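You operate a simulated robot arm through the tools that you are given. There is no shell and no other tool.

You are at the controls of a simulated robot arm. One attempt, no reset.

## Task
Charge the 400 ml bottle to about 3 bar from the controller, close its valve, switch the controller off.
Fine: plug the blue hose into the bottle stand before you let air through; set the big black dial to 3 bar, open the middle controller switch and leave both so.

Only the result counts: the job must be done as asked and must still hold three seconds after the hand-in. Knocking over, shifting, dropping, spilling or breaking anything else fails it.

## Robot
A 7-joint arm with a two-finger parallel gripper, fixed in place. Base frame: the origin is at the foot of the arm, x ahead of it, y to its left, z up; the work surface is at about z = 0.73. Units: m, degrees, N and s.
Its first joint turns from -149.0 to 149.0 degrees. Payload 3.43 kg.
The TCP is the grasp point between the finger pads, 0.03 m short of the fingertips. In the tool frame z runs along the fingers and y along their closing line. The gripper opens to 0.094 m. The fingers are 0.028 m wide and 0.01 m thick; the gripper's body (0.05 by 0.096 m) begins 0.055 m behind the TCP.
Orientation is that of the tool frame in the base frame, as [roll, pitch, yaw] about the fixed x, y, z axes, in that order (R = Rz(yaw) Ry(pitch) Rx(roll)). With the fingers straight down and closing along the base's y, the tool's x points along the base's -x, its y along +y and its z along -z.

## Interface
- The arm moves only by the tool nudge_tool. Its argument "series" is a list that holds one entry, the list of rows, each a list of 6 numbers: the shift along the base's x, y, z in m, then the turn, a rotation vector about the base's x, y, z in degrees. In form: [[[x, y, z, wx, wy, wz], ...]]. A call has 1 to 20 rows; each row is the pose to reach, as a shift and turn from the pose commanded when the call began. "hand" is the gripper command, from -1 (shut) to 1 (fully open), values between in proportion, set as the call begins (left out, the last holds). Each row takes 0.2 s and may step no farther than 0.05 m and 8.6 degrees from the row before; otherwise, or with a gripper value out of range, the whole call is refused. A pose out of reach is approached as far as the arm can. The call stops where the force on the tool passes 80 N (or 10 N more than at its start, if that is more) or the arm is blocked; 0.2 s more then pass. Each finger travels about 0.045 m/s and halts on what it meets, pressing with about 41 N; the grip force reading is that of the motor and also rises with nothing between the fingers. The clock runs only during rows and for 0.2 s after the last one: add rows that repeat a pose to give the fingers time. The reply holds the time, the measured pose of the TCP, the force on the tool along the base axes, the opening and the grip force, in the units named above and with some noise, with the torque about the TCP (base axes, N m) and any sound that the robot's microphone picked up.
- Cameras (640 x 400 px; columns grow to the right, rows downward): "scene" is fixed at [0.05, 0.6481, 1.4837]; the picture's right is [0.16, -0.99, 0.00], its down [-0.77, -0.12, -0.63] and it looks along [0.62, 0.10, -0.78] (base axes); focal length 214 px, centre (320, 200). "wrist" rides on the gripper at [0.076, 0.014, -0.102] in the tool frame; the picture's right is [-0.18, 0.98, 0.00], its down [-0.75, -0.14, -0.64] and it looks along [-0.63, -0.12, 0.77] (tool axes); focal length 243 px, centre (320, 200). There is no depth. A picture from a camera that has moved, and an enlarged one, comes with that camera's place and axes in the base frame and with its lens.
- camera(camera): a new picture of that camera. It takes no simulated time.
- inspect(camera, box): a new picture of the part [left, top, right, bottom] of that camera's present view, enlarged. It takes no simulated time.
- hand_in(): hands the job in; it is judged then, once.

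Places have to be worked out from the pictures, the camera data and where the tool is seen. Open the gripper and draw the arm clear of the work before you hand the job in, unless the task says otherwise.

The tools are called after "Request:" as name(argument=value, ...) on one line, values as JSON. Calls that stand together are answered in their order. nudge_tool: Moves the arm, as the interface text tells. Its arguments: {"type":"object","properties":{"series":{"type":"array","items":{"type":"array","items":{"type":"array","items":{"type":"number"}}}},"hand":{"type":"number"}},"required":["series"]} The other tools are called the same way: camera (camera) takes a picture; inspect (camera, box) takes an enlarged picture of a part of a camera's view; hand_in () hands the job in.

At the start:

```text
time: 0.0
ee_pos: [0.4981, 0.5799, 1.0895]
ee_rot: [180.0, 0.0, -180.0]
force: [-0.7, -0.3, 0.3]
torque: [-0.01, -0.01, -0.01]
opening: 0.0943
grip_force: 0.1
```

scene: 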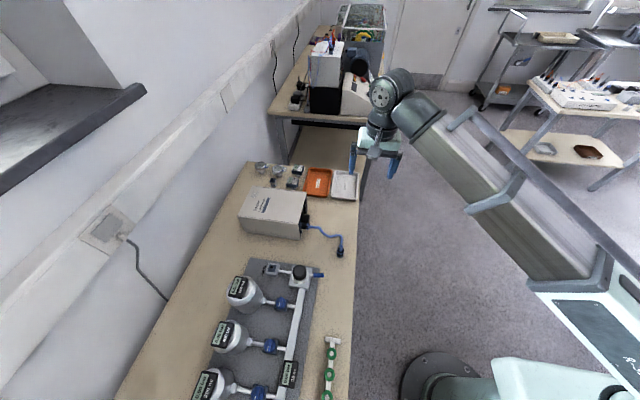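
wrist: 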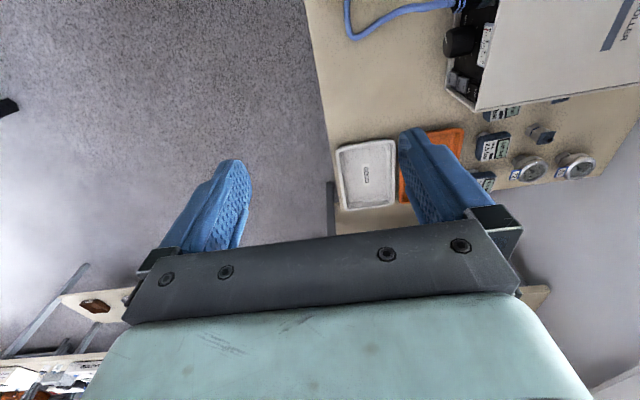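

The start pictures show the controller box with a blue hose, and a bottle stand with three bottles, a manifold and valves. I'll enlarge these areas to identify the parts.

Request:
inspect(camera="scene", box=[200, 250, 360, 400])

Request:
inspect(camera="scene", box=[230, 150, 370, 270])

Request:
inspect(camera="wrist", box=[320, 0, 640, 200])

```text
2.67 times, centred on (280, 325) of scene
camera zoom: at [0.05, 0.6481, 1.4837], right [0.16, -0.99, 0.0], down [-0.77, -0.12, -0.63], along [0.62, 0.1, -0.78], focal length 572 px, centre (427, -133)
```

zoom: 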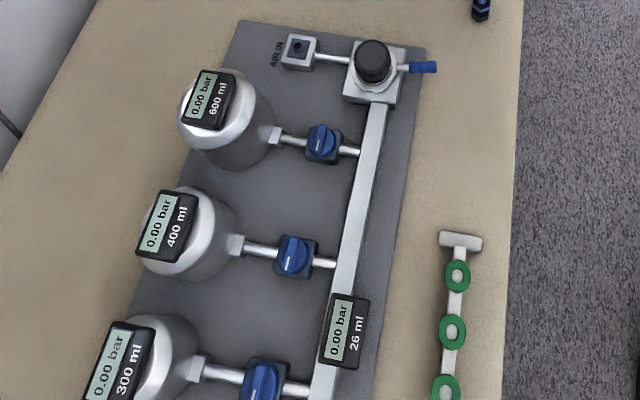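

```text
3.33 times, centred on (300, 210) of scene
camera zoom: at [0.05, 0.6481, 1.4837], right [0.16, -0.99, 0.0], down [-0.77, -0.12, -0.63], along [0.62, 0.1, -0.78], focal length 715 px, centre (387, 167)
```

zoom: 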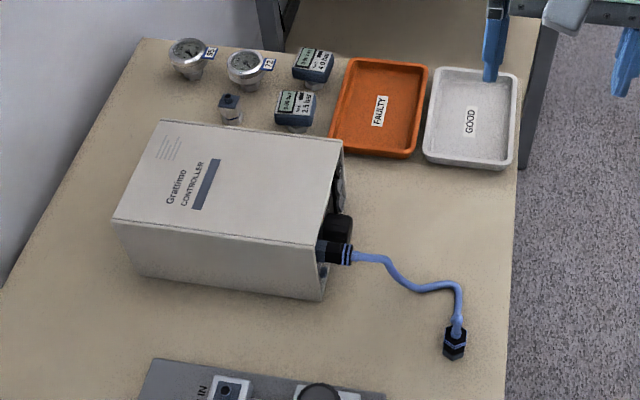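

```text
2.00 times, centred on (480, 100) of wrist
camera zoom: at [0.4228, 0.5949, 1.192], right [0.18, 0.98, 0.0], down [0.75, -0.14, 0.64], along [0.63, -0.12, -0.77], focal length 485 px, centre (0, 400)
```

zoom: 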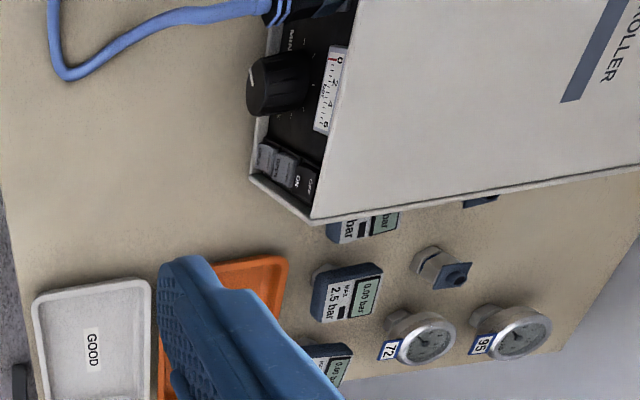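

The controller's front panel faces -y (towards the robot side), while the hose plug lies near (0.40, 0.63). I'll turn the tool 90° about z so the wrist camera looks along +y at the panel.

Request:
nudge_tool(series=[[[0, -0.012, 0, 0, 0, 8.2], [0, -0.024, 0, 0, 0, 16.4], [0, -0.036, 0, 0, 0, 24.6], [0, -0.048, 0, 0, 0, 32.8], [0, -0.06, 0, 0, 0, 41], [0, -0.072, 0, 0, 0, 49.2], [0, -0.084, 0, 0, 0, 57.4], [0, -0.096, 0, 0, 0, 65.6], [0, -0.108, 0, 0, 0, 73.8], [0, -0.12, 0, 0, 0, 82], [0, -0.13, 0, 0, 0, 90]]], hand=1)

Request:
camera(camera="wrist")

Request:
camera(camera="scene")

```text
time: 2.4
ee_pos: [0.4976, 0.4492, 1.089]
ee_rot: [180.0, 0.0, -89.9]
force: [-1.2, 0.2, -0.1]
torque: [0.02, 0.04, 0.02]
opening: 0.094
grip_force: 0.1
```

```text
taken
camera wrist: at [0.4857, 0.3737, 1.1913], right [-0.98, 0.18, 0.0], down [0.14, 0.75, 0.64], along [0.12, 0.63, -0.77], focal length 243 px, centre (320, 200)
```

wrist: 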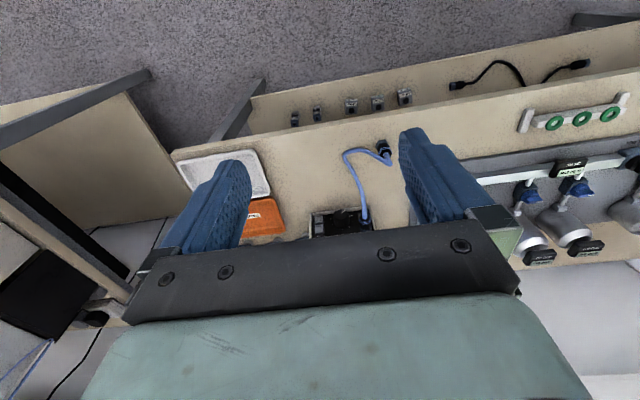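

```text
taken
```

scene: 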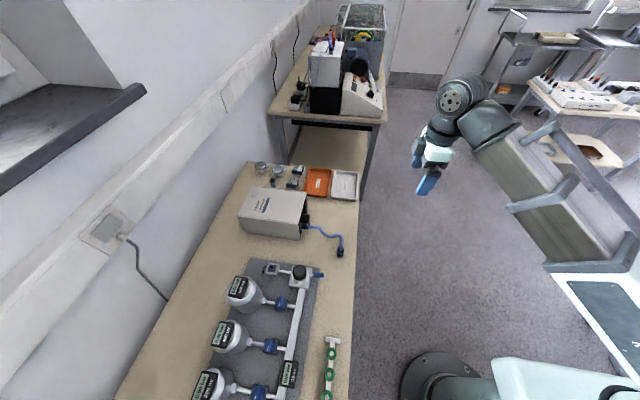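

The wrist picture is inverted here; turning the yaw the other way will put the camera above the tool when it points at the panel. I turn back by 180° in two calls.

Request:
nudge_tool(series=[[[0, 0, 0, 0, 0, -8.2], [0, 0, 0, 0, 0, -16.4], [0, 0, 0, 0, 0, -24.6], [0, 0, 0, 0, 0, -32.8], [0, 0, 0, 0, 0, -41], [0, 0, 0, 0, 0, -49.2], [0, 0, 0, 0, 0, -57.4], [0, 0, 0, 0, 0, -65.6], [0, 0, 0, 0, 0, -73.8], [0, 0, 0, 0, 0, -82], [0, 0, 0, 0, 0, -90]]])

Request:
nudge_tool(series=[[[0, 0, 0, 0, 0, -8.2], [0, 0, 0, 0, 0, -16.4], [0, 0, 0, 0, 0, -24.6], [0, 0, 0, 0, 0, -32.8], [0, 0, 0, 0, 0, -41], [0, 0, 0, 0, 0, -49.2], [0, 0, 0, 0, 0, -57.4], [0, 0, 0, 0, 0, -65.6], [0, 0, 0, 0, 0, -73.8], [0, 0, 0, 0, 0, -82], [0, 0, 0, 0, 0, -90]]])

Request:
camera(camera="wrist")

```text
time: 3.2
ee_pos: [0.4997, 0.4511, 1.0892]
ee_rot: [-179.6, 0.6, -111.4]
force: [-0.3, 3.9, -6.8]
torque: [-0.29, -0.31, -0.27]
opening: 0.094
grip_force: 0.0
stopped in row 3: the force on the tool passed its limit at 92 N (the readings are from after the stop); the commanded pose is now the measured one
```

```text
time: 5.6
ee_pos: [0.4984, 0.4522, 1.0899]
ee_rot: [-179.6, 0.6, 158.3]
force: [-0.1, -0.2, 0.2]
torque: [-0.02, -0.02, -0.01]
opening: 0.0939
grip_force: 0.0
```

```text
taken
camera wrist: at [0.4342, 0.4955, 1.1911], right [0.53, 0.85, 0.0], down [0.64, -0.4, 0.65], along [0.55, -0.35, -0.76], focal length 243 px, centre (320, 200)
```

wrist: 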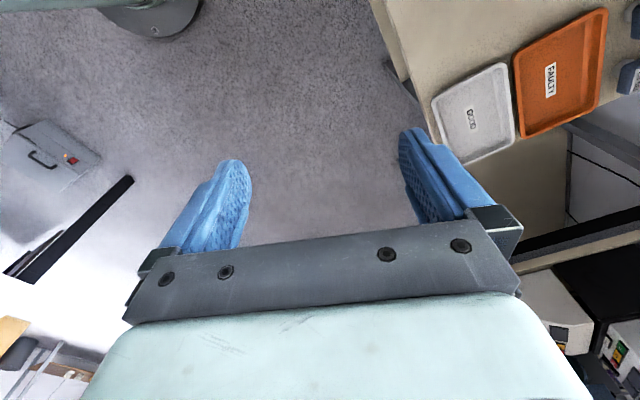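

The arm continued well after the spurious stop; yaw is now 158°. I turn the remaining 68° so the camera is on the +y side.

Request:
nudge_tool(series=[[[0, 0, 0, 0, 0, -8], [0, 0, 0, 0, 0, -16], [0, 0, 0, 0, 0, -24], [0, 0, 0, 0, 0, -32], [0, 0, 0, 0, 0, -40], [0, 0, 0, 0, 0, -48], [0, 0, 0, 0, 0, -56], [0, 0, 0, 0, 0, -64], [0, 0, 0, 0, 0, -68.3]]])

```text
time: 7.6
ee_pos: [0.499, 0.4516, 1.0897]
ee_rot: [-179.7, 0.5, 90.1]
force: [0.0, 0.3, 0.4]
torque: [-0.01, 0.0, -0.02]
opening: 0.094
grip_force: 0.1
```

Now I tilt the tool about +x by 60° so it points towards the panel with the camera above, drawing back slightly in y.

Request:
nudge_tool(series=[[[0, -0.005, 0, 8, 0, 0], [0, -0.01, 0, 16, 0, 0], [0, -0.015, 0, 24, 0, 0], [0, -0.02, 0, 32, 0, 0], [0, -0.025, 0, 40, 0, 0], [0, -0.03, 0, 48, 0, 0], [0, -0.035, 0, 56, 0, 0], [0, -0.04, 0, 60, 0, 0]]])

Request:
camera(camera="wrist")

Request:
camera(camera="scene")

```text
time: 9.4
ee_pos: [0.5014, 0.4122, 1.0901]
ee_rot: [180.0, -59.5, 90.4]
force: [0.2, -1.0, -0.2]
torque: [0.02, 0.01, 0.0]
opening: 0.0939
grip_force: 0.1
```

```text
taken
camera wrist: at [0.5164, 0.3623, 1.2071], right [0.98, -0.09, -0.16], down [-0.14, -0.94, -0.32], along [-0.12, 0.34, -0.93], focal length 243 px, centre (320, 200)
```

wrist: 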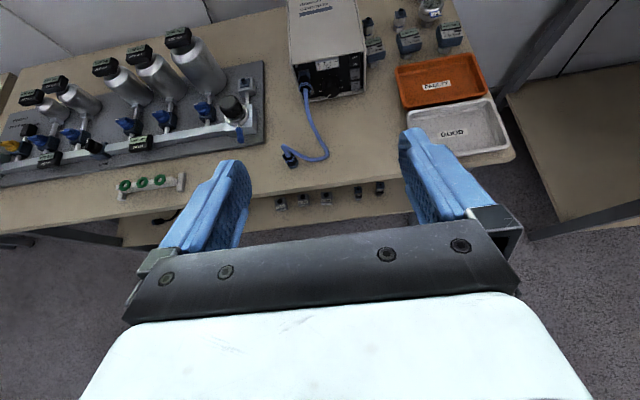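

```text
taken
```

scene: 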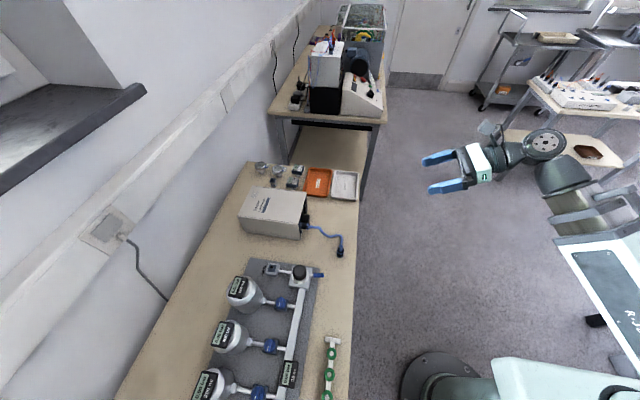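

Good upright view of the panel and stand. I enlarge both.

Request:
inspect(camera="wrist", box=[270, 30, 390, 170])

Request:
inspect(camera="wrist", box=[80, 20, 280, 160])

Request:
inspect(camera="wrist", box=[0, 60, 150, 200])

```text
2.86 times, centred on (330, 100) of wrist
camera zoom: at [0.5164, 0.3623, 1.2071], right [0.98, -0.09, -0.16], down [-0.14, -0.94, -0.32], along [-0.12, 0.34, -0.93], focal length 693 px, centre (291, 486)
```

zoom: 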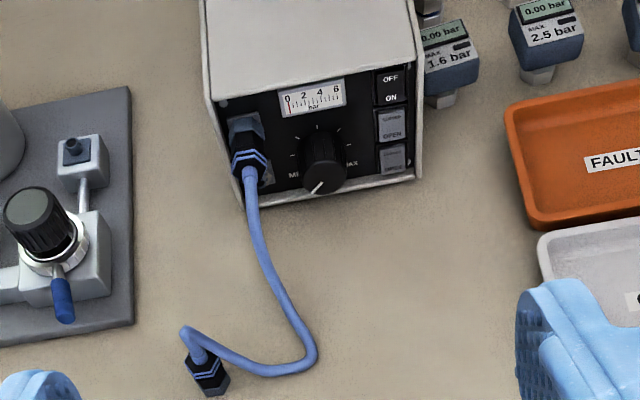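

```text
2.86 times, centred on (180, 90) of wrist
camera zoom: at [0.5164, 0.3623, 1.2071], right [0.98, -0.09, -0.16], down [-0.14, -0.94, -0.32], along [-0.12, 0.34, -0.93], focal length 693 px, centre (720, 514)
```

zoom: 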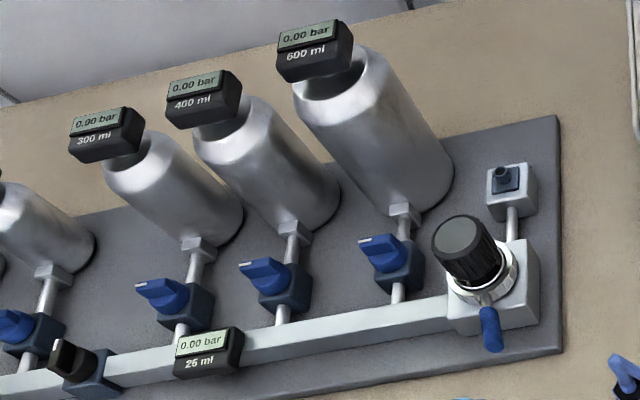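

```text
2.86 times, centred on (75, 130) of wrist
camera zoom: at [0.5164, 0.3623, 1.2071], right [0.98, -0.09, -0.16], down [-0.14, -0.94, -0.32], along [-0.12, 0.34, -0.93], focal length 693 px, centre (1020, 400)
```

zoom: 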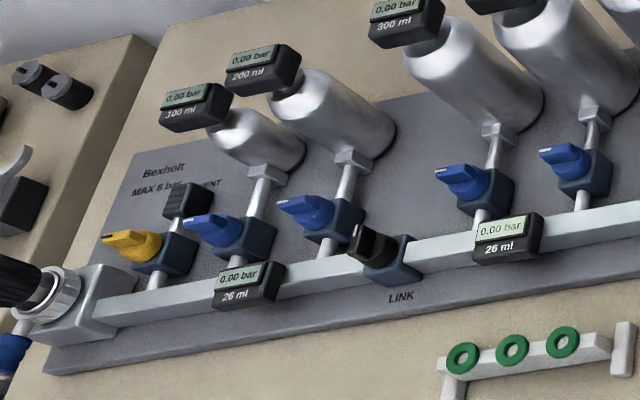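

The stand has bottles 600/400/300 on the right section, with a LINK valve and a vent further left; the panel has OFF/ON on top, then an OPEN switch in the middle, and the dial at MIN. I tilt to horizontal and move closer to see the panel frontally.

Request:
nudge_tool(series=[[[0, 0.02, -0.03, 6, 0, 0], [0, 0.04, -0.06, 12, 0, 0], [0, 0.06, -0.09, 18, 0, 0], [0, 0.08, -0.12, 24, 0, 0], [0, 0.1, -0.15, 30, 0, 0]]])

Request:
camera(camera="wrist")

Request:
camera(camera="scene")

```text
time: 10.6
ee_pos: [0.4978, 0.5109, 0.9398]
ee_rot: [157.0, -89.4, 113.2]
force: [-0.5, 0.4, 0.3]
torque: [-0.01, -0.01, -0.01]
opening: 0.0942
grip_force: 0.0
```

```text
taken
camera wrist: at [0.5138, 0.4104, 1.0164], right [0.98, 0.0, -0.18], down [-0.14, -0.65, -0.75], along [-0.12, 0.76, -0.64], focal length 243 px, centre (320, 200)
```

wrist: 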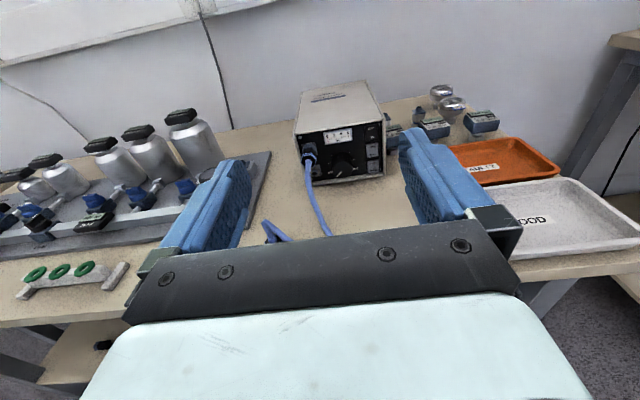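

```text
taken
```

scene: 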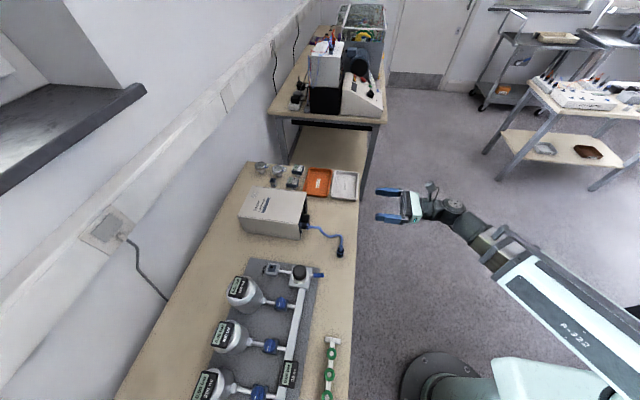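

Request:
inspect(camera="wrist", box=[285, 75, 405, 195])

Request:
inspect(camera="wrist", box=[0, 90, 240, 250])

```text
3.33 times, centred on (345, 135) of wrist
camera zoom: at [0.5138, 0.4104, 1.0164], right [0.98, 0.0, -0.18], down [-0.14, -0.65, -0.75], along [-0.12, 0.76, -0.64], focal length 809 px, centre (237, 417)
```

zoom: 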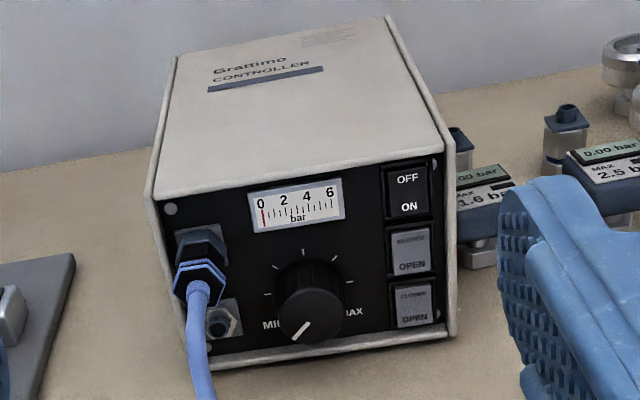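

```text
2.50 times, centred on (120, 170) of wrist
camera zoom: at [0.5138, 0.4104, 1.0164], right [0.98, 0.0, -0.18], down [-0.14, -0.65, -0.75], along [-0.12, 0.76, -0.64], focal length 606 px, centre (820, 275)
```

zoom: 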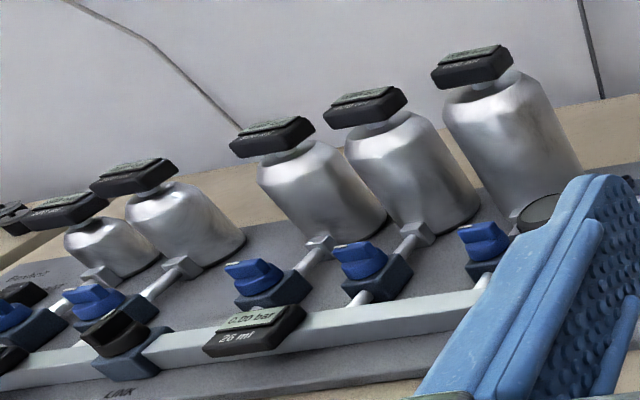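

Panel front is at about y=0.80, x 0.43–0.585; dial near (0.51, 0.775, 0.78), the switches near x=0.565 at z≈0.825/0.79/0.756. Now I turn the tool back down and move above the hose plug for a close look.

Request:
nudge_tool(series=[[[-0.01, 0.0, 0.02, -8.2, 0, 0], [-0.02, 0.01, 0.04, -16.4, 0, 0], [-0.03, 0.02, 0.05, -24.6, 0, 0], [-0.04, 0.03, 0.06, -32.8, 0, 0], [-0.05, 0.04, 0.06, -41, 0, 0], [-0.06, 0.05, 0.06, -49.2, 0, 0], [-0.07, 0.06, 0.06, -57.4, 0, 0], [-0.08, 0.07, 0.06, -65.6, 0, 0], [-0.09, 0.08, 0.06, -73.8, 0, 0], [-0.1, 0.09, 0.06, -82, 0, 0], [-0.1, 0.1, 0.06, -89.5, 0, 0]]])

Request:
camera(camera="wrist")

```text
time: 13.0
ee_pos: [0.4006, 0.6117, 0.9983]
ee_rot: [-179.8, 0.3, 90.2]
force: [0.3, 0.0, 0.3]
torque: [0.01, 0.01, 0.01]
opening: 0.0942
grip_force: 0.1
```

```text
taken
camera wrist: at [0.4157, 0.6891, 1.1006], right [0.98, -0.18, 0.0], down [-0.14, -0.75, 0.65], along [-0.12, -0.63, -0.76], focal length 243 px, centre (320, 200)
```

wrist: 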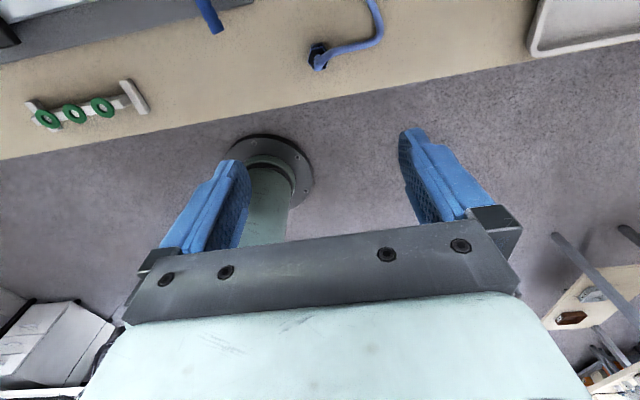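

The plug is seen at about (0.402, 0.634). I enlarge it, and the stand's inlet end.

Request:
inspect(camera="wrist", box=[270, 0, 400, 90])

Request:
inspect(camera="scene", box=[255, 235, 355, 305])

```text
4.44 times, centred on (335, 45) of wrist
camera zoom: at [0.4157, 0.6891, 1.1006], right [0.98, -0.18, 0.0], down [-0.14, -0.75, 0.65], along [-0.12, -0.63, -0.76], focal length 1078 px, centre (253, 889)
```

zoom: 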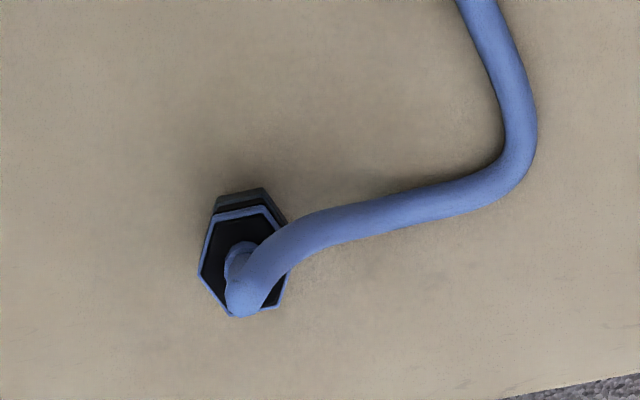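

```text
5.71 times, centred on (305, 270) of scene
camera zoom: at [0.05, 0.6481, 1.4837], right [0.16, -0.99, 0.0], down [-0.77, -0.12, -0.63], along [0.62, 0.1, -0.78], focal length 1226 px, centre (406, -200)
```

zoom: 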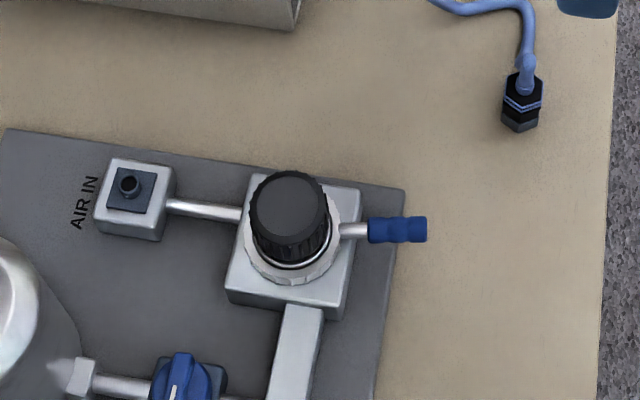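

The plug stands upright with the hose leaving its top towards +x; AIR IN is an upward stub on a small block. I turn to yaw 180 (fingers closing along y, so the hose can pass between them) and move to (0.25, 0.66) to look along +x.

Request:
nudge_tool(series=[[[-0.014, 0.005, 0, 0, 0, 8.2], [-0.028, 0.01, 0, 0, 0, 16.4], [-0.042, 0.015, 0, 0, 0, 24.6], [-0.056, 0.02, 0, 0, 0, 32.8], [-0.07, 0.025, 0, 0, 0, 41], [-0.084, 0.03, 0, 0, 0, 49.2], [-0.098, 0.035, 0, 0, 0, 57.4], [-0.112, 0.04, 0, 0, 0, 65.6], [-0.126, 0.044, 0, 0, 0, 73.8], [-0.14, 0.048, 0, 0, 0, 82], [-0.15, 0.05, 0, 0, 0, 89.8]]])

Request:
camera(camera="wrist")

Request:
camera(camera="scene")

```text
time: 15.4
ee_pos: [0.2514, 0.659, 0.9995]
ee_rot: [-179.7, 0.1, -179.9]
force: [-0.1, 0.3, 1.0]
torque: [-0.03, 0.02, -0.02]
opening: 0.0941
grip_force: 0.1
```

```text
taken
camera wrist: at [0.1762, 0.6758, 1.1008], right [0.18, 0.98, 0.0], down [0.75, -0.14, 0.64], along [0.63, -0.12, -0.76], focal length 243 px, centre (320, 200)
```

wrist: 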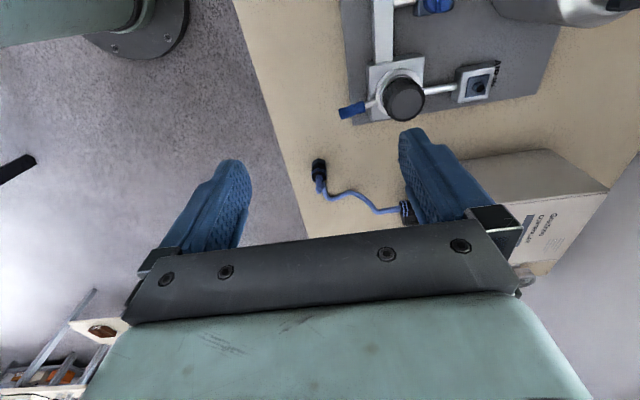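

```text
taken
```

scene: 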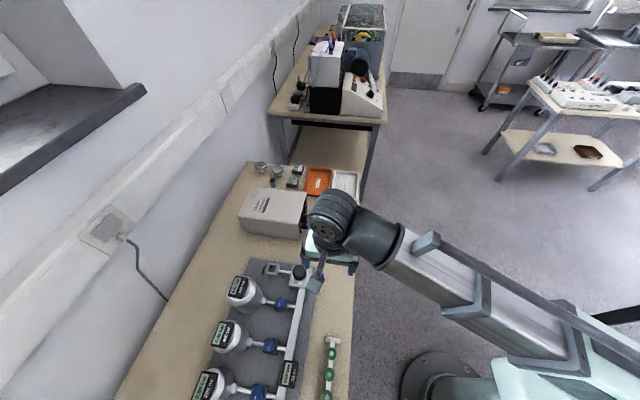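

Request:
inspect(camera="wrist", box=[320, 0, 560, 150])

Request:
inspect(camera="wrist", box=[280, 130, 440, 240])

```text
2.67 times, centred on (440, 75) of wrist
camera zoom: at [0.1762, 0.6758, 1.1008], right [0.18, 0.98, 0.0], down [0.75, -0.14, 0.64], along [0.63, -0.12, -0.76], focal length 647 px, centre (0, 533)
```

zoom: 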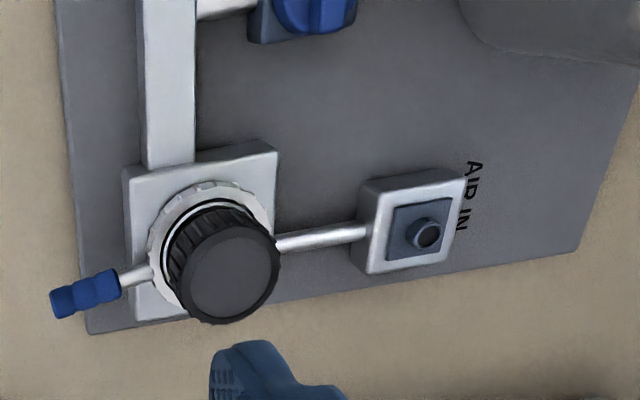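

```text
3.64 times, centred on (360, 185) of wrist
camera zoom: at [0.1762, 0.6758, 1.1008], right [0.18, 0.98, 0.0], down [0.75, -0.14, 0.64], along [0.63, -0.12, -0.76], focal length 882 px, centre (174, 254)
```

zoom: 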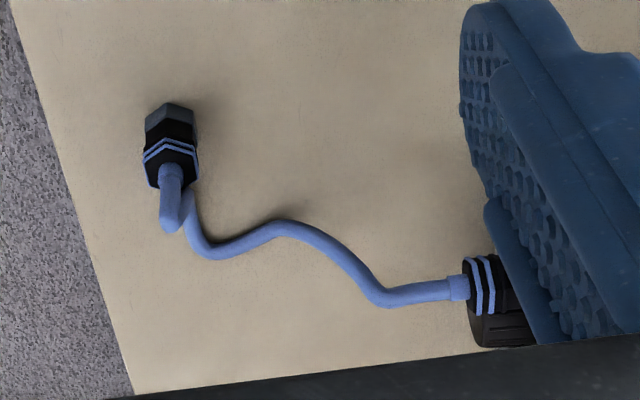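

AIR IN's stub triangulates to (0.299, 0.855, 0.778) and the plug to (0.402, 0.632) with its top at z≈0.766. Before grasping, I look at the bottle valves from further along -x.

Request:
nudge_tool(series=[[[-0.04, 0, 0.02, 0, 0, 0], [-0.08, 0, 0.04, 0, 0, 0], [-0.12, 0, 0.06, 0, 0, 0], [-0.16, 0, 0.07, 0, 0, 0], [-0.2, 0, 0.08, 0, 0, 0], [-0.24, 0, 0.08, 0, 0, 0], [-0.28, 0, 0.08, 0, 0, 0]]])

Request:
camera(camera="wrist")

Request:
inspect(camera="wrist", box=[300, 0, 620, 200])

```text
time: 17.0
ee_pos: [-0.03, 0.6613, 1.0776]
ee_rot: [-179.7, 0.0, 180.0]
force: [0.3, -0.2, -0.2]
torque: [0.01, 0.0, -0.01]
opening: 0.094
grip_force: 0.1
```

```text
taken
camera wrist: at [-0.1042, 0.6782, 1.1805], right [0.18, 0.98, 0.0], down [0.75, -0.14, 0.64], along [0.63, -0.12, -0.76], focal length 243 px, centre (320, 200)
```

wrist: 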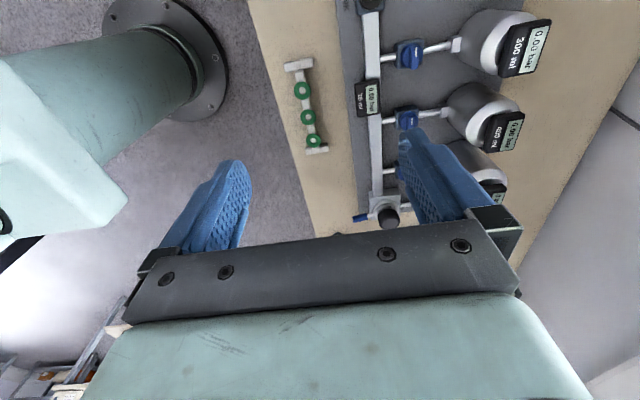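

```text
2.00 times, centred on (460, 100) of wrist
camera zoom: at [-0.1042, 0.6782, 1.1805], right [0.18, 0.98, 0.0], down [0.75, -0.14, 0.64], along [0.63, -0.12, -0.76], focal length 485 px, centre (40, 400)
```

zoom: 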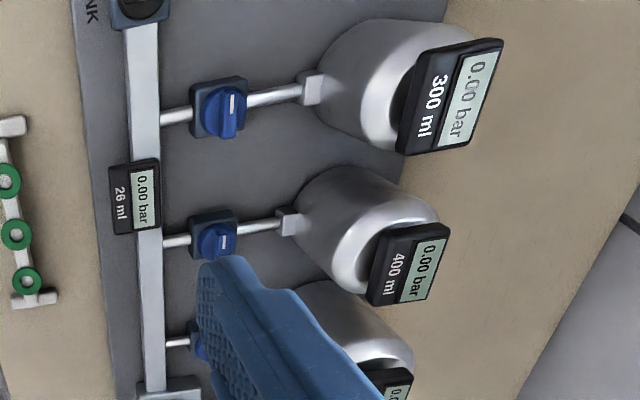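

All visible blue valves have their wings along x, across their pipes — closed. I move further to see LINK and the vent.

Request:
nudge_tool(series=[[[-0.04, 0, 0, 0, 0, 0], [-0.08, 0, 0, 0, 0, 0], [-0.12, 0, 0, 0, 0, 0], [-0.16, 0, 0, 0, 0, 0], [-0.2, 0, 0, 0, 0, 0]]])

Request:
camera(camera="wrist")

Request:
inspect(camera="wrist", box=[300, 0, 540, 150])

```text
time: 18.2
ee_pos: [-0.2274, 0.6617, 1.0812]
ee_rot: [-179.6, 0.1, -180.0]
force: [0.0, 0.1, -0.8]
torque: [-0.01, -0.02, 0.01]
opening: 0.0943
grip_force: 0.1
```

```text
taken
camera wrist: at [-0.302, 0.6771, 1.1823], right [0.18, 0.98, 0.0], down [0.75, -0.14, 0.64], along [0.63, -0.12, -0.76], focal length 243 px, centre (320, 200)
```

wrist: 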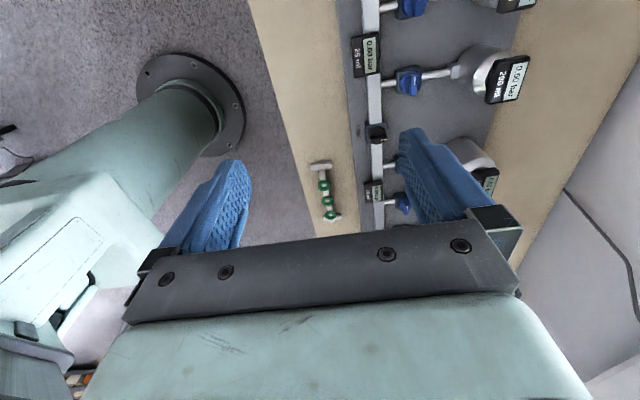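

```text
2.67 times, centred on (420, 75) of wrist
camera zoom: at [-0.302, 0.6771, 1.1823], right [0.18, 0.98, 0.0], down [0.75, -0.14, 0.64], along [0.63, -0.12, -0.76], focal length 647 px, centre (53, 533)
```

zoom: 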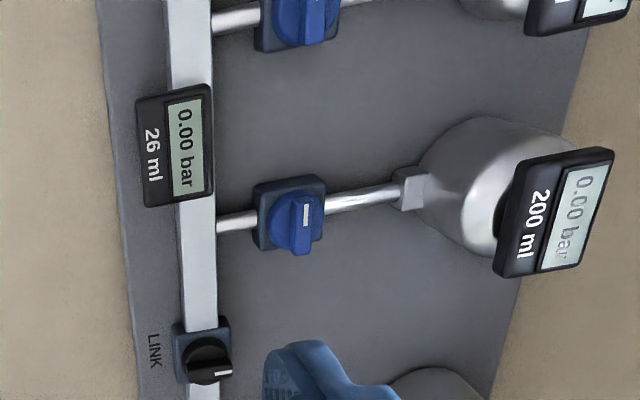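

LINK is across the manifold (closed), so the right section with the 400 ml bottle is isolated. Now I go towards the plug while turning to yaw 0, so the camera will be on the +x side, clear of the bottles at AIR IN.

Request:
nudge_tool(series=[[[0.03, 0, 0, 0, 0, -8.2], [0.06, 0, 0, 0, 0, -16.4], [0.09, 0, 0, 0, 0, -24.6], [0.12, 0, 0, 0, 0, -32.8], [0.15, 0, 0, 0, 0, -41], [0.18, 0, 0, 0, 0, -49.2], [0.21, 0, 0, 0, 0, -57.4], [0.24, 0, 0, 0, 0, -65.6], [0.27, 0, 0, 0, 0, -73.8], [0.3, 0, 0, 0, 0, -82], [0.33, 0, 0, 0, 0, -90]]])

Request:
nudge_tool(series=[[[0.03, 0, 0, 0, 0, -8.2], [0.06, 0, 0, 0, 0, -16.4], [0.09, 0, 0, 0, 0, -24.6], [0.12, 0, 0, 0, 0, -32.8], [0.15, 0, 0, 0, 0, -41], [0.18, 0, 0, 0, 0, -49.2], [0.21, 0, 0, 0, 0, -57.4], [0.24, 0, 0, 0, 0, -65.6], [0.27, 0, 0, 0, 0, -73.8], [0.29, -0.01, 0, 0, 0, -82], [0.3, -0.02, 0, 0, 0, -90]]])

Request:
camera(camera="wrist")

```text
time: 20.6
ee_pos: [0.1005, 0.6598, 1.0816]
ee_rot: [-179.8, 0.1, 93.1]
force: [1.2, 0.5, -0.1]
torque: [-0.02, 0.01, 0.02]
opening: 0.0941
grip_force: 0.1
out of reach, approached as far as the arm can: row 11
```

```text
time: 23.0
ee_pos: [0.3835, 0.5913, 1.086]
ee_rot: [178.9, 0.4, 68.0]
force: [-0.1, -0.7, 0.4]
torque: [-0.01, -0.01, 0.02]
opening: 0.0938
grip_force: 0.1
out of reach, approached as far as the arm can: row 1, 2, 3, 4, 5, 6, 7, 8, 9, 10, 11
```

```text
taken
camera wrist: at [0.426, 0.6588, 1.1874], right [0.84, -0.54, 0.02], down [-0.42, -0.64, 0.64], along [-0.34, -0.55, -0.76], focal length 243 px, centre (320, 200)
```

wrist: 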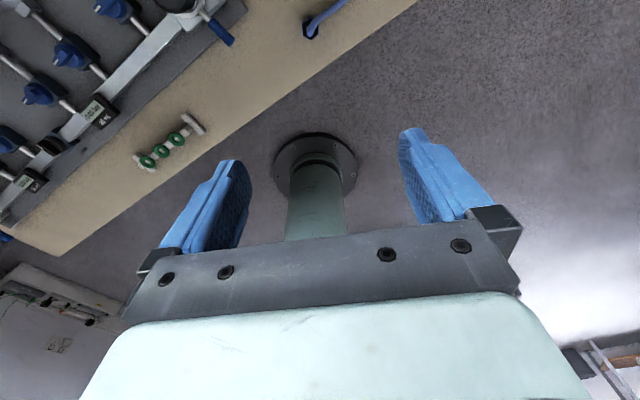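

Yaw can't go below φ+11° this way, so I go the other way round: rotate + by 292° in place.

Request:
nudge_tool(series=[[[0, 0, 0, 0, 0, 8.2], [0, 0, 0, 0, 0, 16.4], [0, 0, 0, 0, 0, 24.6], [0, 0, 0, 0, 0, 32.8], [0, 0, 0, 0, 0, 41], [0, 0, 0, 0, 0, 49.2], [0, 0, 0, 0, 0, 57.4], [0, 0, 0, 0, 0, 65.6], [0, 0, 0, 0, 0, 73.8], [0, 0, 0, 0, 0, 82], [0, 0, 0, 0, 0, 90.2], [0, 0, 0, 0, 0, 98.4], [0, 0, 0, 0, 0, 106.6], [0, 0, 0, 0, 0, 114.8], [0, 0, 0, 0, 0, 123], [0, 0, 0, 0, 0, 131.2], [0, 0, 0, 0, 0, 139.4], [0, 0, 0, 0, 0, 147.6], [0, 0, 0, 0, 0, 155.8], [0, 0, 0, 0, 0, 164]]])

```text
time: 27.2
ee_pos: [0.3806, 0.5917, 1.0876]
ee_rot: [178.8, 0.4, -127.8]
force: [-0.4, -0.2, 0.7]
torque: [-0.06, -0.03, -0.03]
opening: 0.0939
grip_force: 0.1
```

Request:
nudge_tool(series=[[[0, 0, 0, 0, 0, 8.2], [0, 0, 0, 0, 0, 16.4], [0, 0, 0, 0, 0, 24.6], [0, 0, 0, 0, 0, 32.8], [0, 0, 0, 0, 0, 41], [0, 0, 0, 0, 0, 49.2], [0, 0, 0, 0, 0, 57.4], [0, 0, 0, 0, 0, 65.6], [0, 0, 0, 0, 0, 73.8], [0, 0, 0, 0, 0, 82], [0, 0, 0, 0, 0, 90.2], [0, 0, 0, 0, 0, 98.4], [0, 0, 0, 0, 0, 106.6], [0, 0, 0, 0, 0, 114.8], [0, 0, 0, 0, 0, 123], [0, 0, 0, 0, 0, 127.8]]])

Request:
camera(camera="wrist")

```text
time: 30.6
ee_pos: [0.3815, 0.5913, 1.0886]
ee_rot: [178.9, 0.5, -0.1]
force: [-0.1, -0.2, 0.2]
torque: [0.0, 0.0, 0.0]
opening: 0.094
grip_force: 0.0
```

```text
taken
camera wrist: at [0.4587, 0.5797, 1.1905], right [-0.19, -0.98, 0.02], down [-0.75, 0.15, 0.64], along [-0.64, 0.11, -0.76], focal length 243 px, centre (320, 200)
```

wrist: 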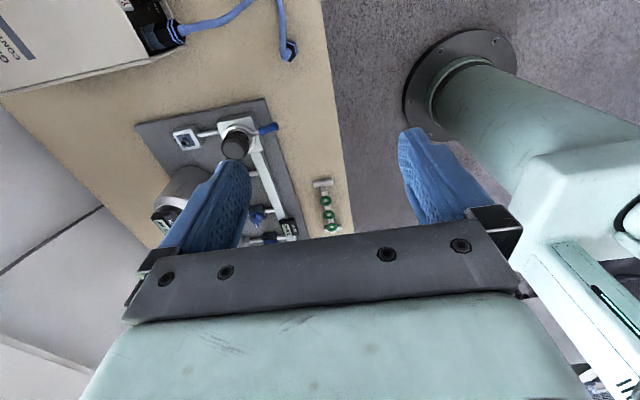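

Yaw 0 reached; the plug reads again at about (0.401, 0.634). I descend to z≈0.87 above it, levelling the small tilt.

Request:
nudge_tool(series=[[[0.005, 0.01, -0.03, 0.4, -0.2, 0], [0.01, 0.02, -0.07, 0.8, -0.4, 0], [0.015, 0.03, -0.11, 1.1, -0.5, 0], [0.0205, 0.0407, -0.15, 1.1, -0.5, 0], [0.0205, 0.0407, -0.19, 1.1, -0.5, 0], [0.0205, 0.0407, -0.22, 1.1, -0.5, 0]]])

Request:
camera(camera="wrist")

Request:
camera(camera="scene")

```text
time: 32.0
ee_pos: [0.4016, 0.6308, 0.8674]
ee_rot: [-180.0, -0.1, -0.2]
force: [0.1, -0.1, 0.5]
torque: [-0.01, -0.04, 0.04]
opening: 0.0939
grip_force: 0.1
```

```text
taken
camera wrist: at [0.4786, 0.6178, 0.9695], right [-0.19, -0.98, 0.0], down [-0.75, 0.14, 0.64], along [-0.63, 0.12, -0.77], focal length 243 px, centre (320, 200)
```

wrist: 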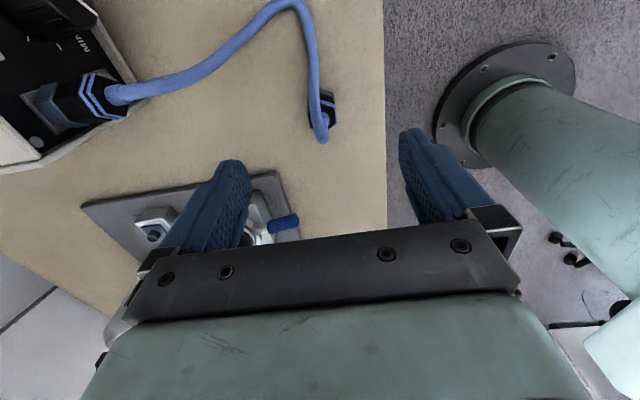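

```text
taken
```

scene: 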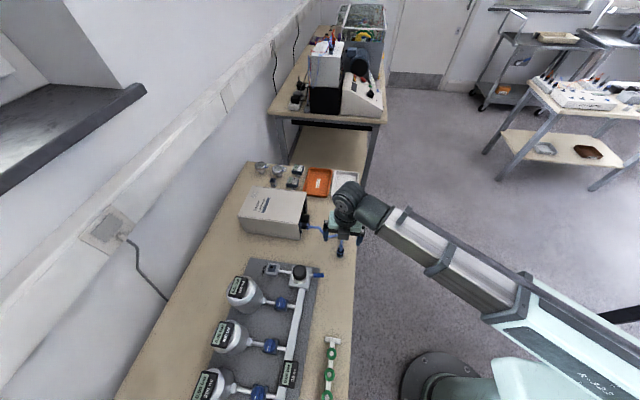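

Request:
inspect(camera="wrist", box=[270, 70, 370, 150])

```text
5.00 times, centred on (320, 110) of wrist
camera zoom: at [0.4786, 0.6178, 0.9695], right [-0.19, -0.98, 0.0], down [-0.75, 0.14, 0.64], along [-0.63, 0.12, -0.77], focal length 1213 px, centre (320, 650)
```

zoom: 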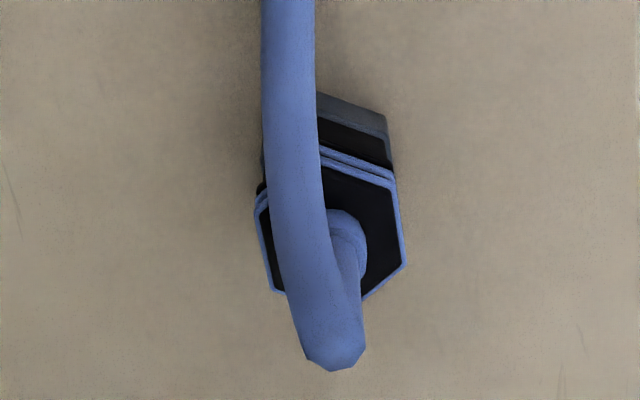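

The plug's hex centre is at (0.4013, 0.6305), flats facing ±y, hose peak about z=0.81. I descend to TCP z≈0.772 with the fingers open around it.

Request:
nudge_tool(series=[[[0, 0, -0.025, 0, 0, 0], [0, 0, -0.05, 0, 0, 0], [0, 0, -0.075, 0, 0, 0], [0, 0, -0.095, 0, 0, 0], [0, 0, -0.095, 0, 0, 0]]])

Request:
camera(camera="wrist")

```text
time: 33.2
ee_pos: [0.4003, 0.6308, 0.7742]
ee_rot: [-180.0, -0.1, -0.3]
force: [-0.3, -0.9, -0.2]
torque: [0.0, 0.02, 0.04]
opening: 0.0941
grip_force: 0.1
```

```text
taken
camera wrist: at [0.4774, 0.6179, 0.8759], right [-0.19, -0.98, 0.0], down [-0.75, 0.14, 0.64], along [-0.63, 0.12, -0.77], focal length 243 px, centre (320, 200)
```

wrist: 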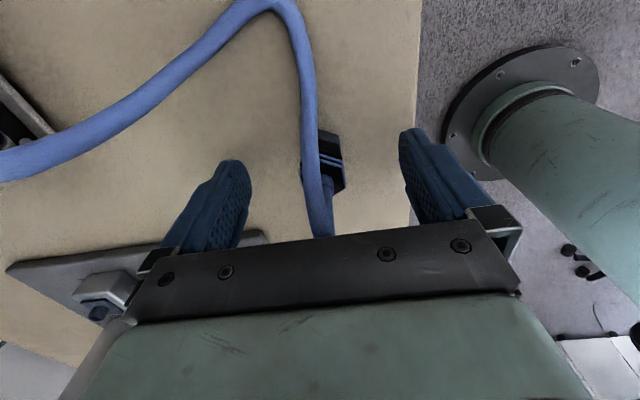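

The plug sits between the fingers. I close the gripper and allow time.

Request:
nudge_tool(series=[[[0, 0, 0, 0, 0, 0], [0, 0, 0, 0, 0, 0], [0, 0, 0, 0, 0, 0], [0, 0, 0, 0, 0, 0], [0, 0, 0, 0, 0, 0], [0, 0, 0, 0, 0, 0], [0, 0, 0, 0, 0, 0]]], hand=-1)

Request:
camera(camera="wrist")

```text
time: 34.8
ee_pos: [0.4009, 0.6306, 0.774]
ee_rot: [-180.0, -0.1, -0.3]
force: [0.6, -0.6, 1.6]
torque: [-0.02, -0.01, 0.02]
opening: 0.0234
grip_force: 40.9
```

```text
taken
camera wrist: at [0.4774, 0.6178, 0.8761], right [-0.19, -0.98, 0.0], down [-0.75, 0.14, 0.64], along [-0.63, 0.12, -0.77], focal length 243 px, centre (320, 200)
```

wrist: 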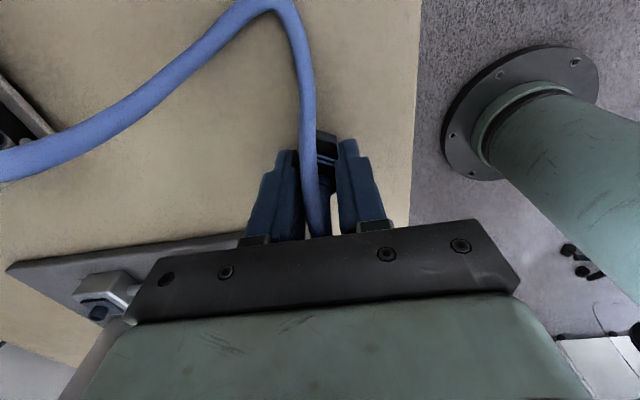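

Gripped (opening 0.0234, 41 N). I lift and carry the plug towards a point above AIR IN at (0.2986, 0.8547).

Request:
nudge_tool(series=[[[0, 0, 0.03, 0, 0, 0], [0, 0, 0.065, 0, 0, 0], [0, 0, 0.1, 0, 0, 0], [0, 0.01, 0.13, 0, 0, 0], [-0.01, 0.04, 0.14, 0, 0, 0], [-0.025, 0.075, 0.14, 0, 0, 0], [-0.045, 0.11, 0.14, 0, 0, 0], [-0.06, 0.145, 0.14, 0, 0, 0], [-0.08, 0.18, 0.14, 0, 0, 0], [-0.095, 0.21, 0.14, 0, 0, 0], [-0.1023, 0.2241, 0.14, 0, 0, 0], [-0.1023, 0.2241, 0.14, 0, 0, 0]]])

Request:
camera(camera="wrist")

Request:
camera(camera="scene")

```text
time: 37.4
ee_pos: [0.3002, 0.8553, 0.9131]
ee_rot: [-180.0, -0.2, -0.4]
force: [-0.3, -0.2, -0.3]
torque: [0.03, 0.02, 0.0]
opening: 0.023
grip_force: 40.9
```

```text
taken
camera wrist: at [0.377, 0.8411, 1.0153], right [-0.19, -0.98, 0.0], down [-0.75, 0.14, 0.64], along [-0.63, 0.12, -0.77], focal length 243 px, centre (320, 200)
```

wrist: 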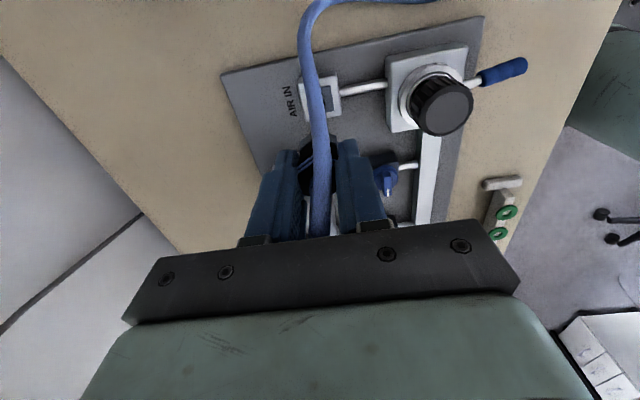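

```text
taken
```

scene: 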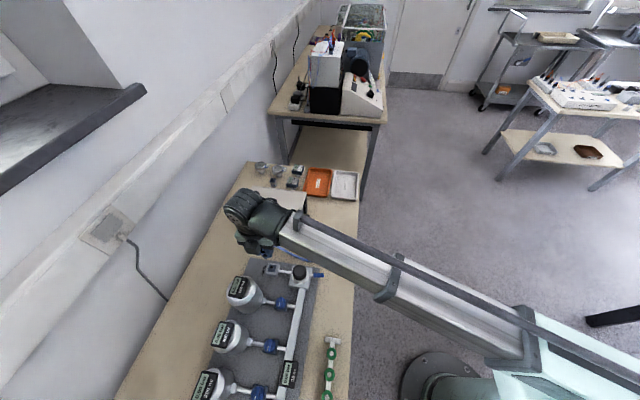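

Request:
inspect(camera="wrist", box=[260, 50, 390, 180])

Request:
inspect(camera="scene", box=[230, 220, 330, 290])

```text
3.08 times, centred on (325, 115) of wrist
camera zoom: at [0.377, 0.8411, 1.0153], right [-0.19, -0.98, 0.0], down [-0.75, 0.14, 0.64], along [-0.63, 0.12, -0.77], focal length 746 px, centre (305, 462)
```

zoom: 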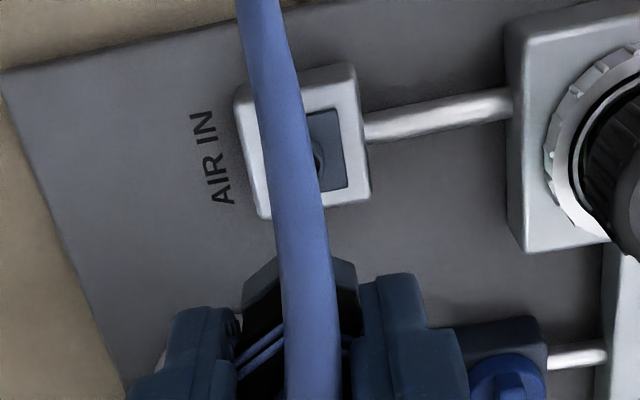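

```text
5.71 times, centred on (280, 255) of scene
camera zoom: at [0.05, 0.6481, 1.4837], right [0.16, -0.99, 0.0], down [-0.77, -0.12, -0.63], along [0.62, 0.1, -0.78], focal length 1226 px, centre (549, -114)
```

zoom: 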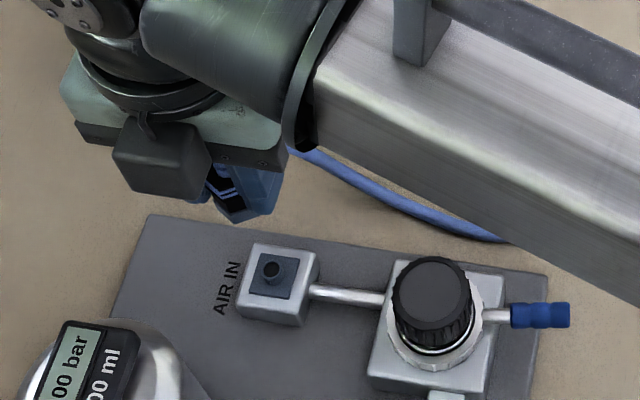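

Request:
inspect(camera="scene", box=[250, 240, 300, 280])

Request:
inspect(camera="wrist", box=[290, 70, 350, 120])

```text
10.00 times, centred on (275, 260) of scene
camera zoom: at [0.05, 0.6481, 1.4837], right [0.16, -0.99, 0.0], down [-0.77, -0.12, -0.63], along [0.62, 0.1, -0.78], focal length 2145 px, centre (770, -400)
```

zoom: 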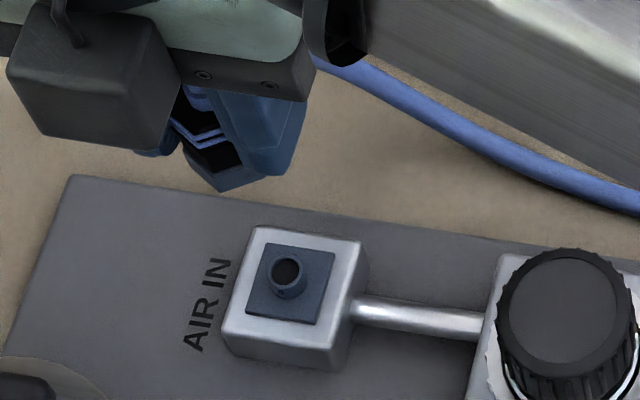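

```text
8.00 times, centred on (320, 95) of wrist
camera zoom: at [0.377, 0.8411, 1.0153], right [-0.19, -0.98, 0.0], down [-0.75, 0.14, 0.64], along [-0.63, 0.12, -0.77], focal length 1941 px, centre (320, 1040)
```

zoom: 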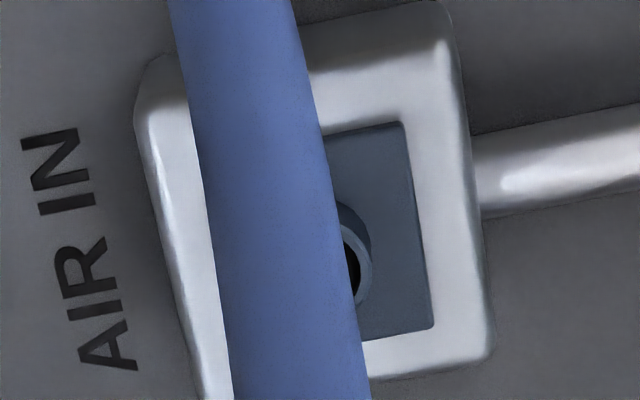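

Combining both views, the AIR IN stub top is at about (0.2996, 0.855, 0.774), right under the plug. I descend to just above it.

Request:
nudge_tool(series=[[[-0.001, 0, -0.03, 0, 0, 0], [-0.001, 0, -0.055, 0, 0, 0], [-0.001, 0, -0.075, 0, 0, 0], [-0.001, 0, -0.083, 0, 0, 0], [-0.001, 0, -0.083, 0, 0, 0]]])

Request:
camera(camera="wrist")

Request:
inspect(camera="scene", box=[250, 240, 300, 280])

Request:
inspect(camera="wrist", box=[270, 110, 370, 190])

```text
time: 38.6
ee_pos: [0.2983, 0.857, 0.8314]
ee_rot: [-180.0, -0.1, -0.2]
force: [0.0, 0.4, -1.0]
torque: [0.01, 0.01, -0.01]
opening: 0.023
grip_force: 40.6
```

```text
taken
camera wrist: at [0.376, 0.8437, 0.9336], right [-0.19, -0.98, 0.0], down [-0.75, 0.14, 0.64], along [-0.63, 0.12, -0.77], focal length 243 px, centre (320, 200)
```

wrist: 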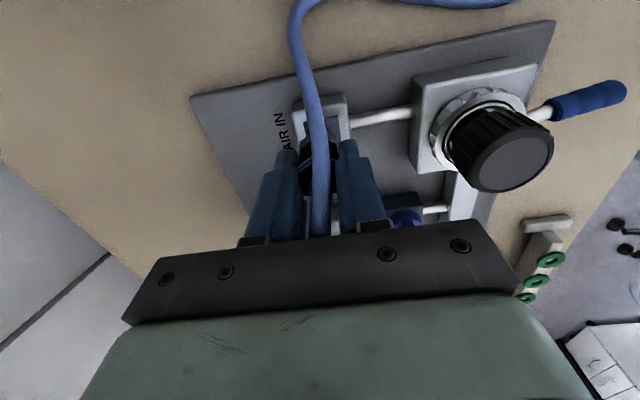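

```text
10.00 times, centred on (275, 260) of scene
camera zoom: at [0.05, 0.6481, 1.4837], right [0.16, -0.99, 0.0], down [-0.77, -0.12, -0.63], along [0.62, 0.1, -0.78], focal length 2145 px, centre (770, -400)
```

zoom: 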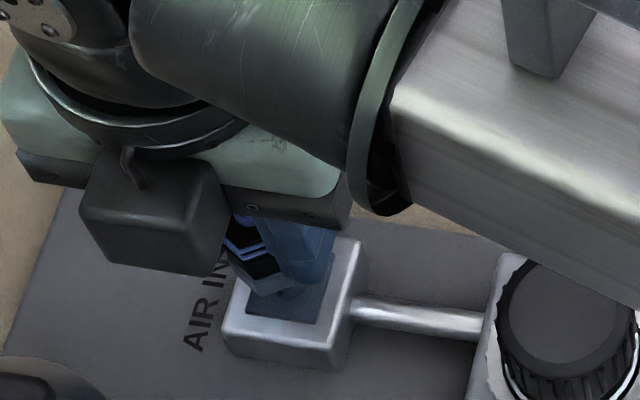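

```text
5.00 times, centred on (320, 150) of wrist
camera zoom: at [0.376, 0.8437, 0.9336], right [-0.19, -0.98, 0.0], down [-0.75, 0.14, 0.64], along [-0.63, 0.12, -0.77], focal length 1213 px, centre (320, 450)
```

zoom: 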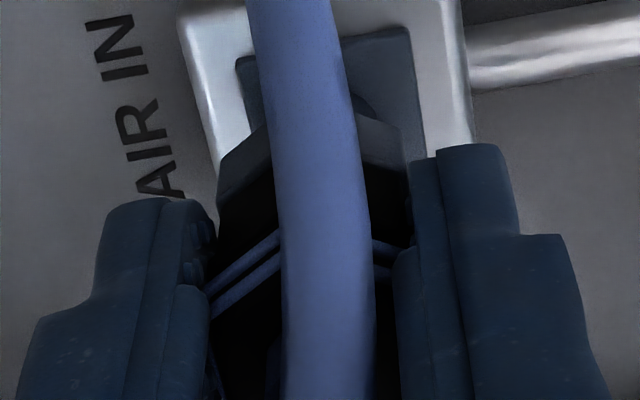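

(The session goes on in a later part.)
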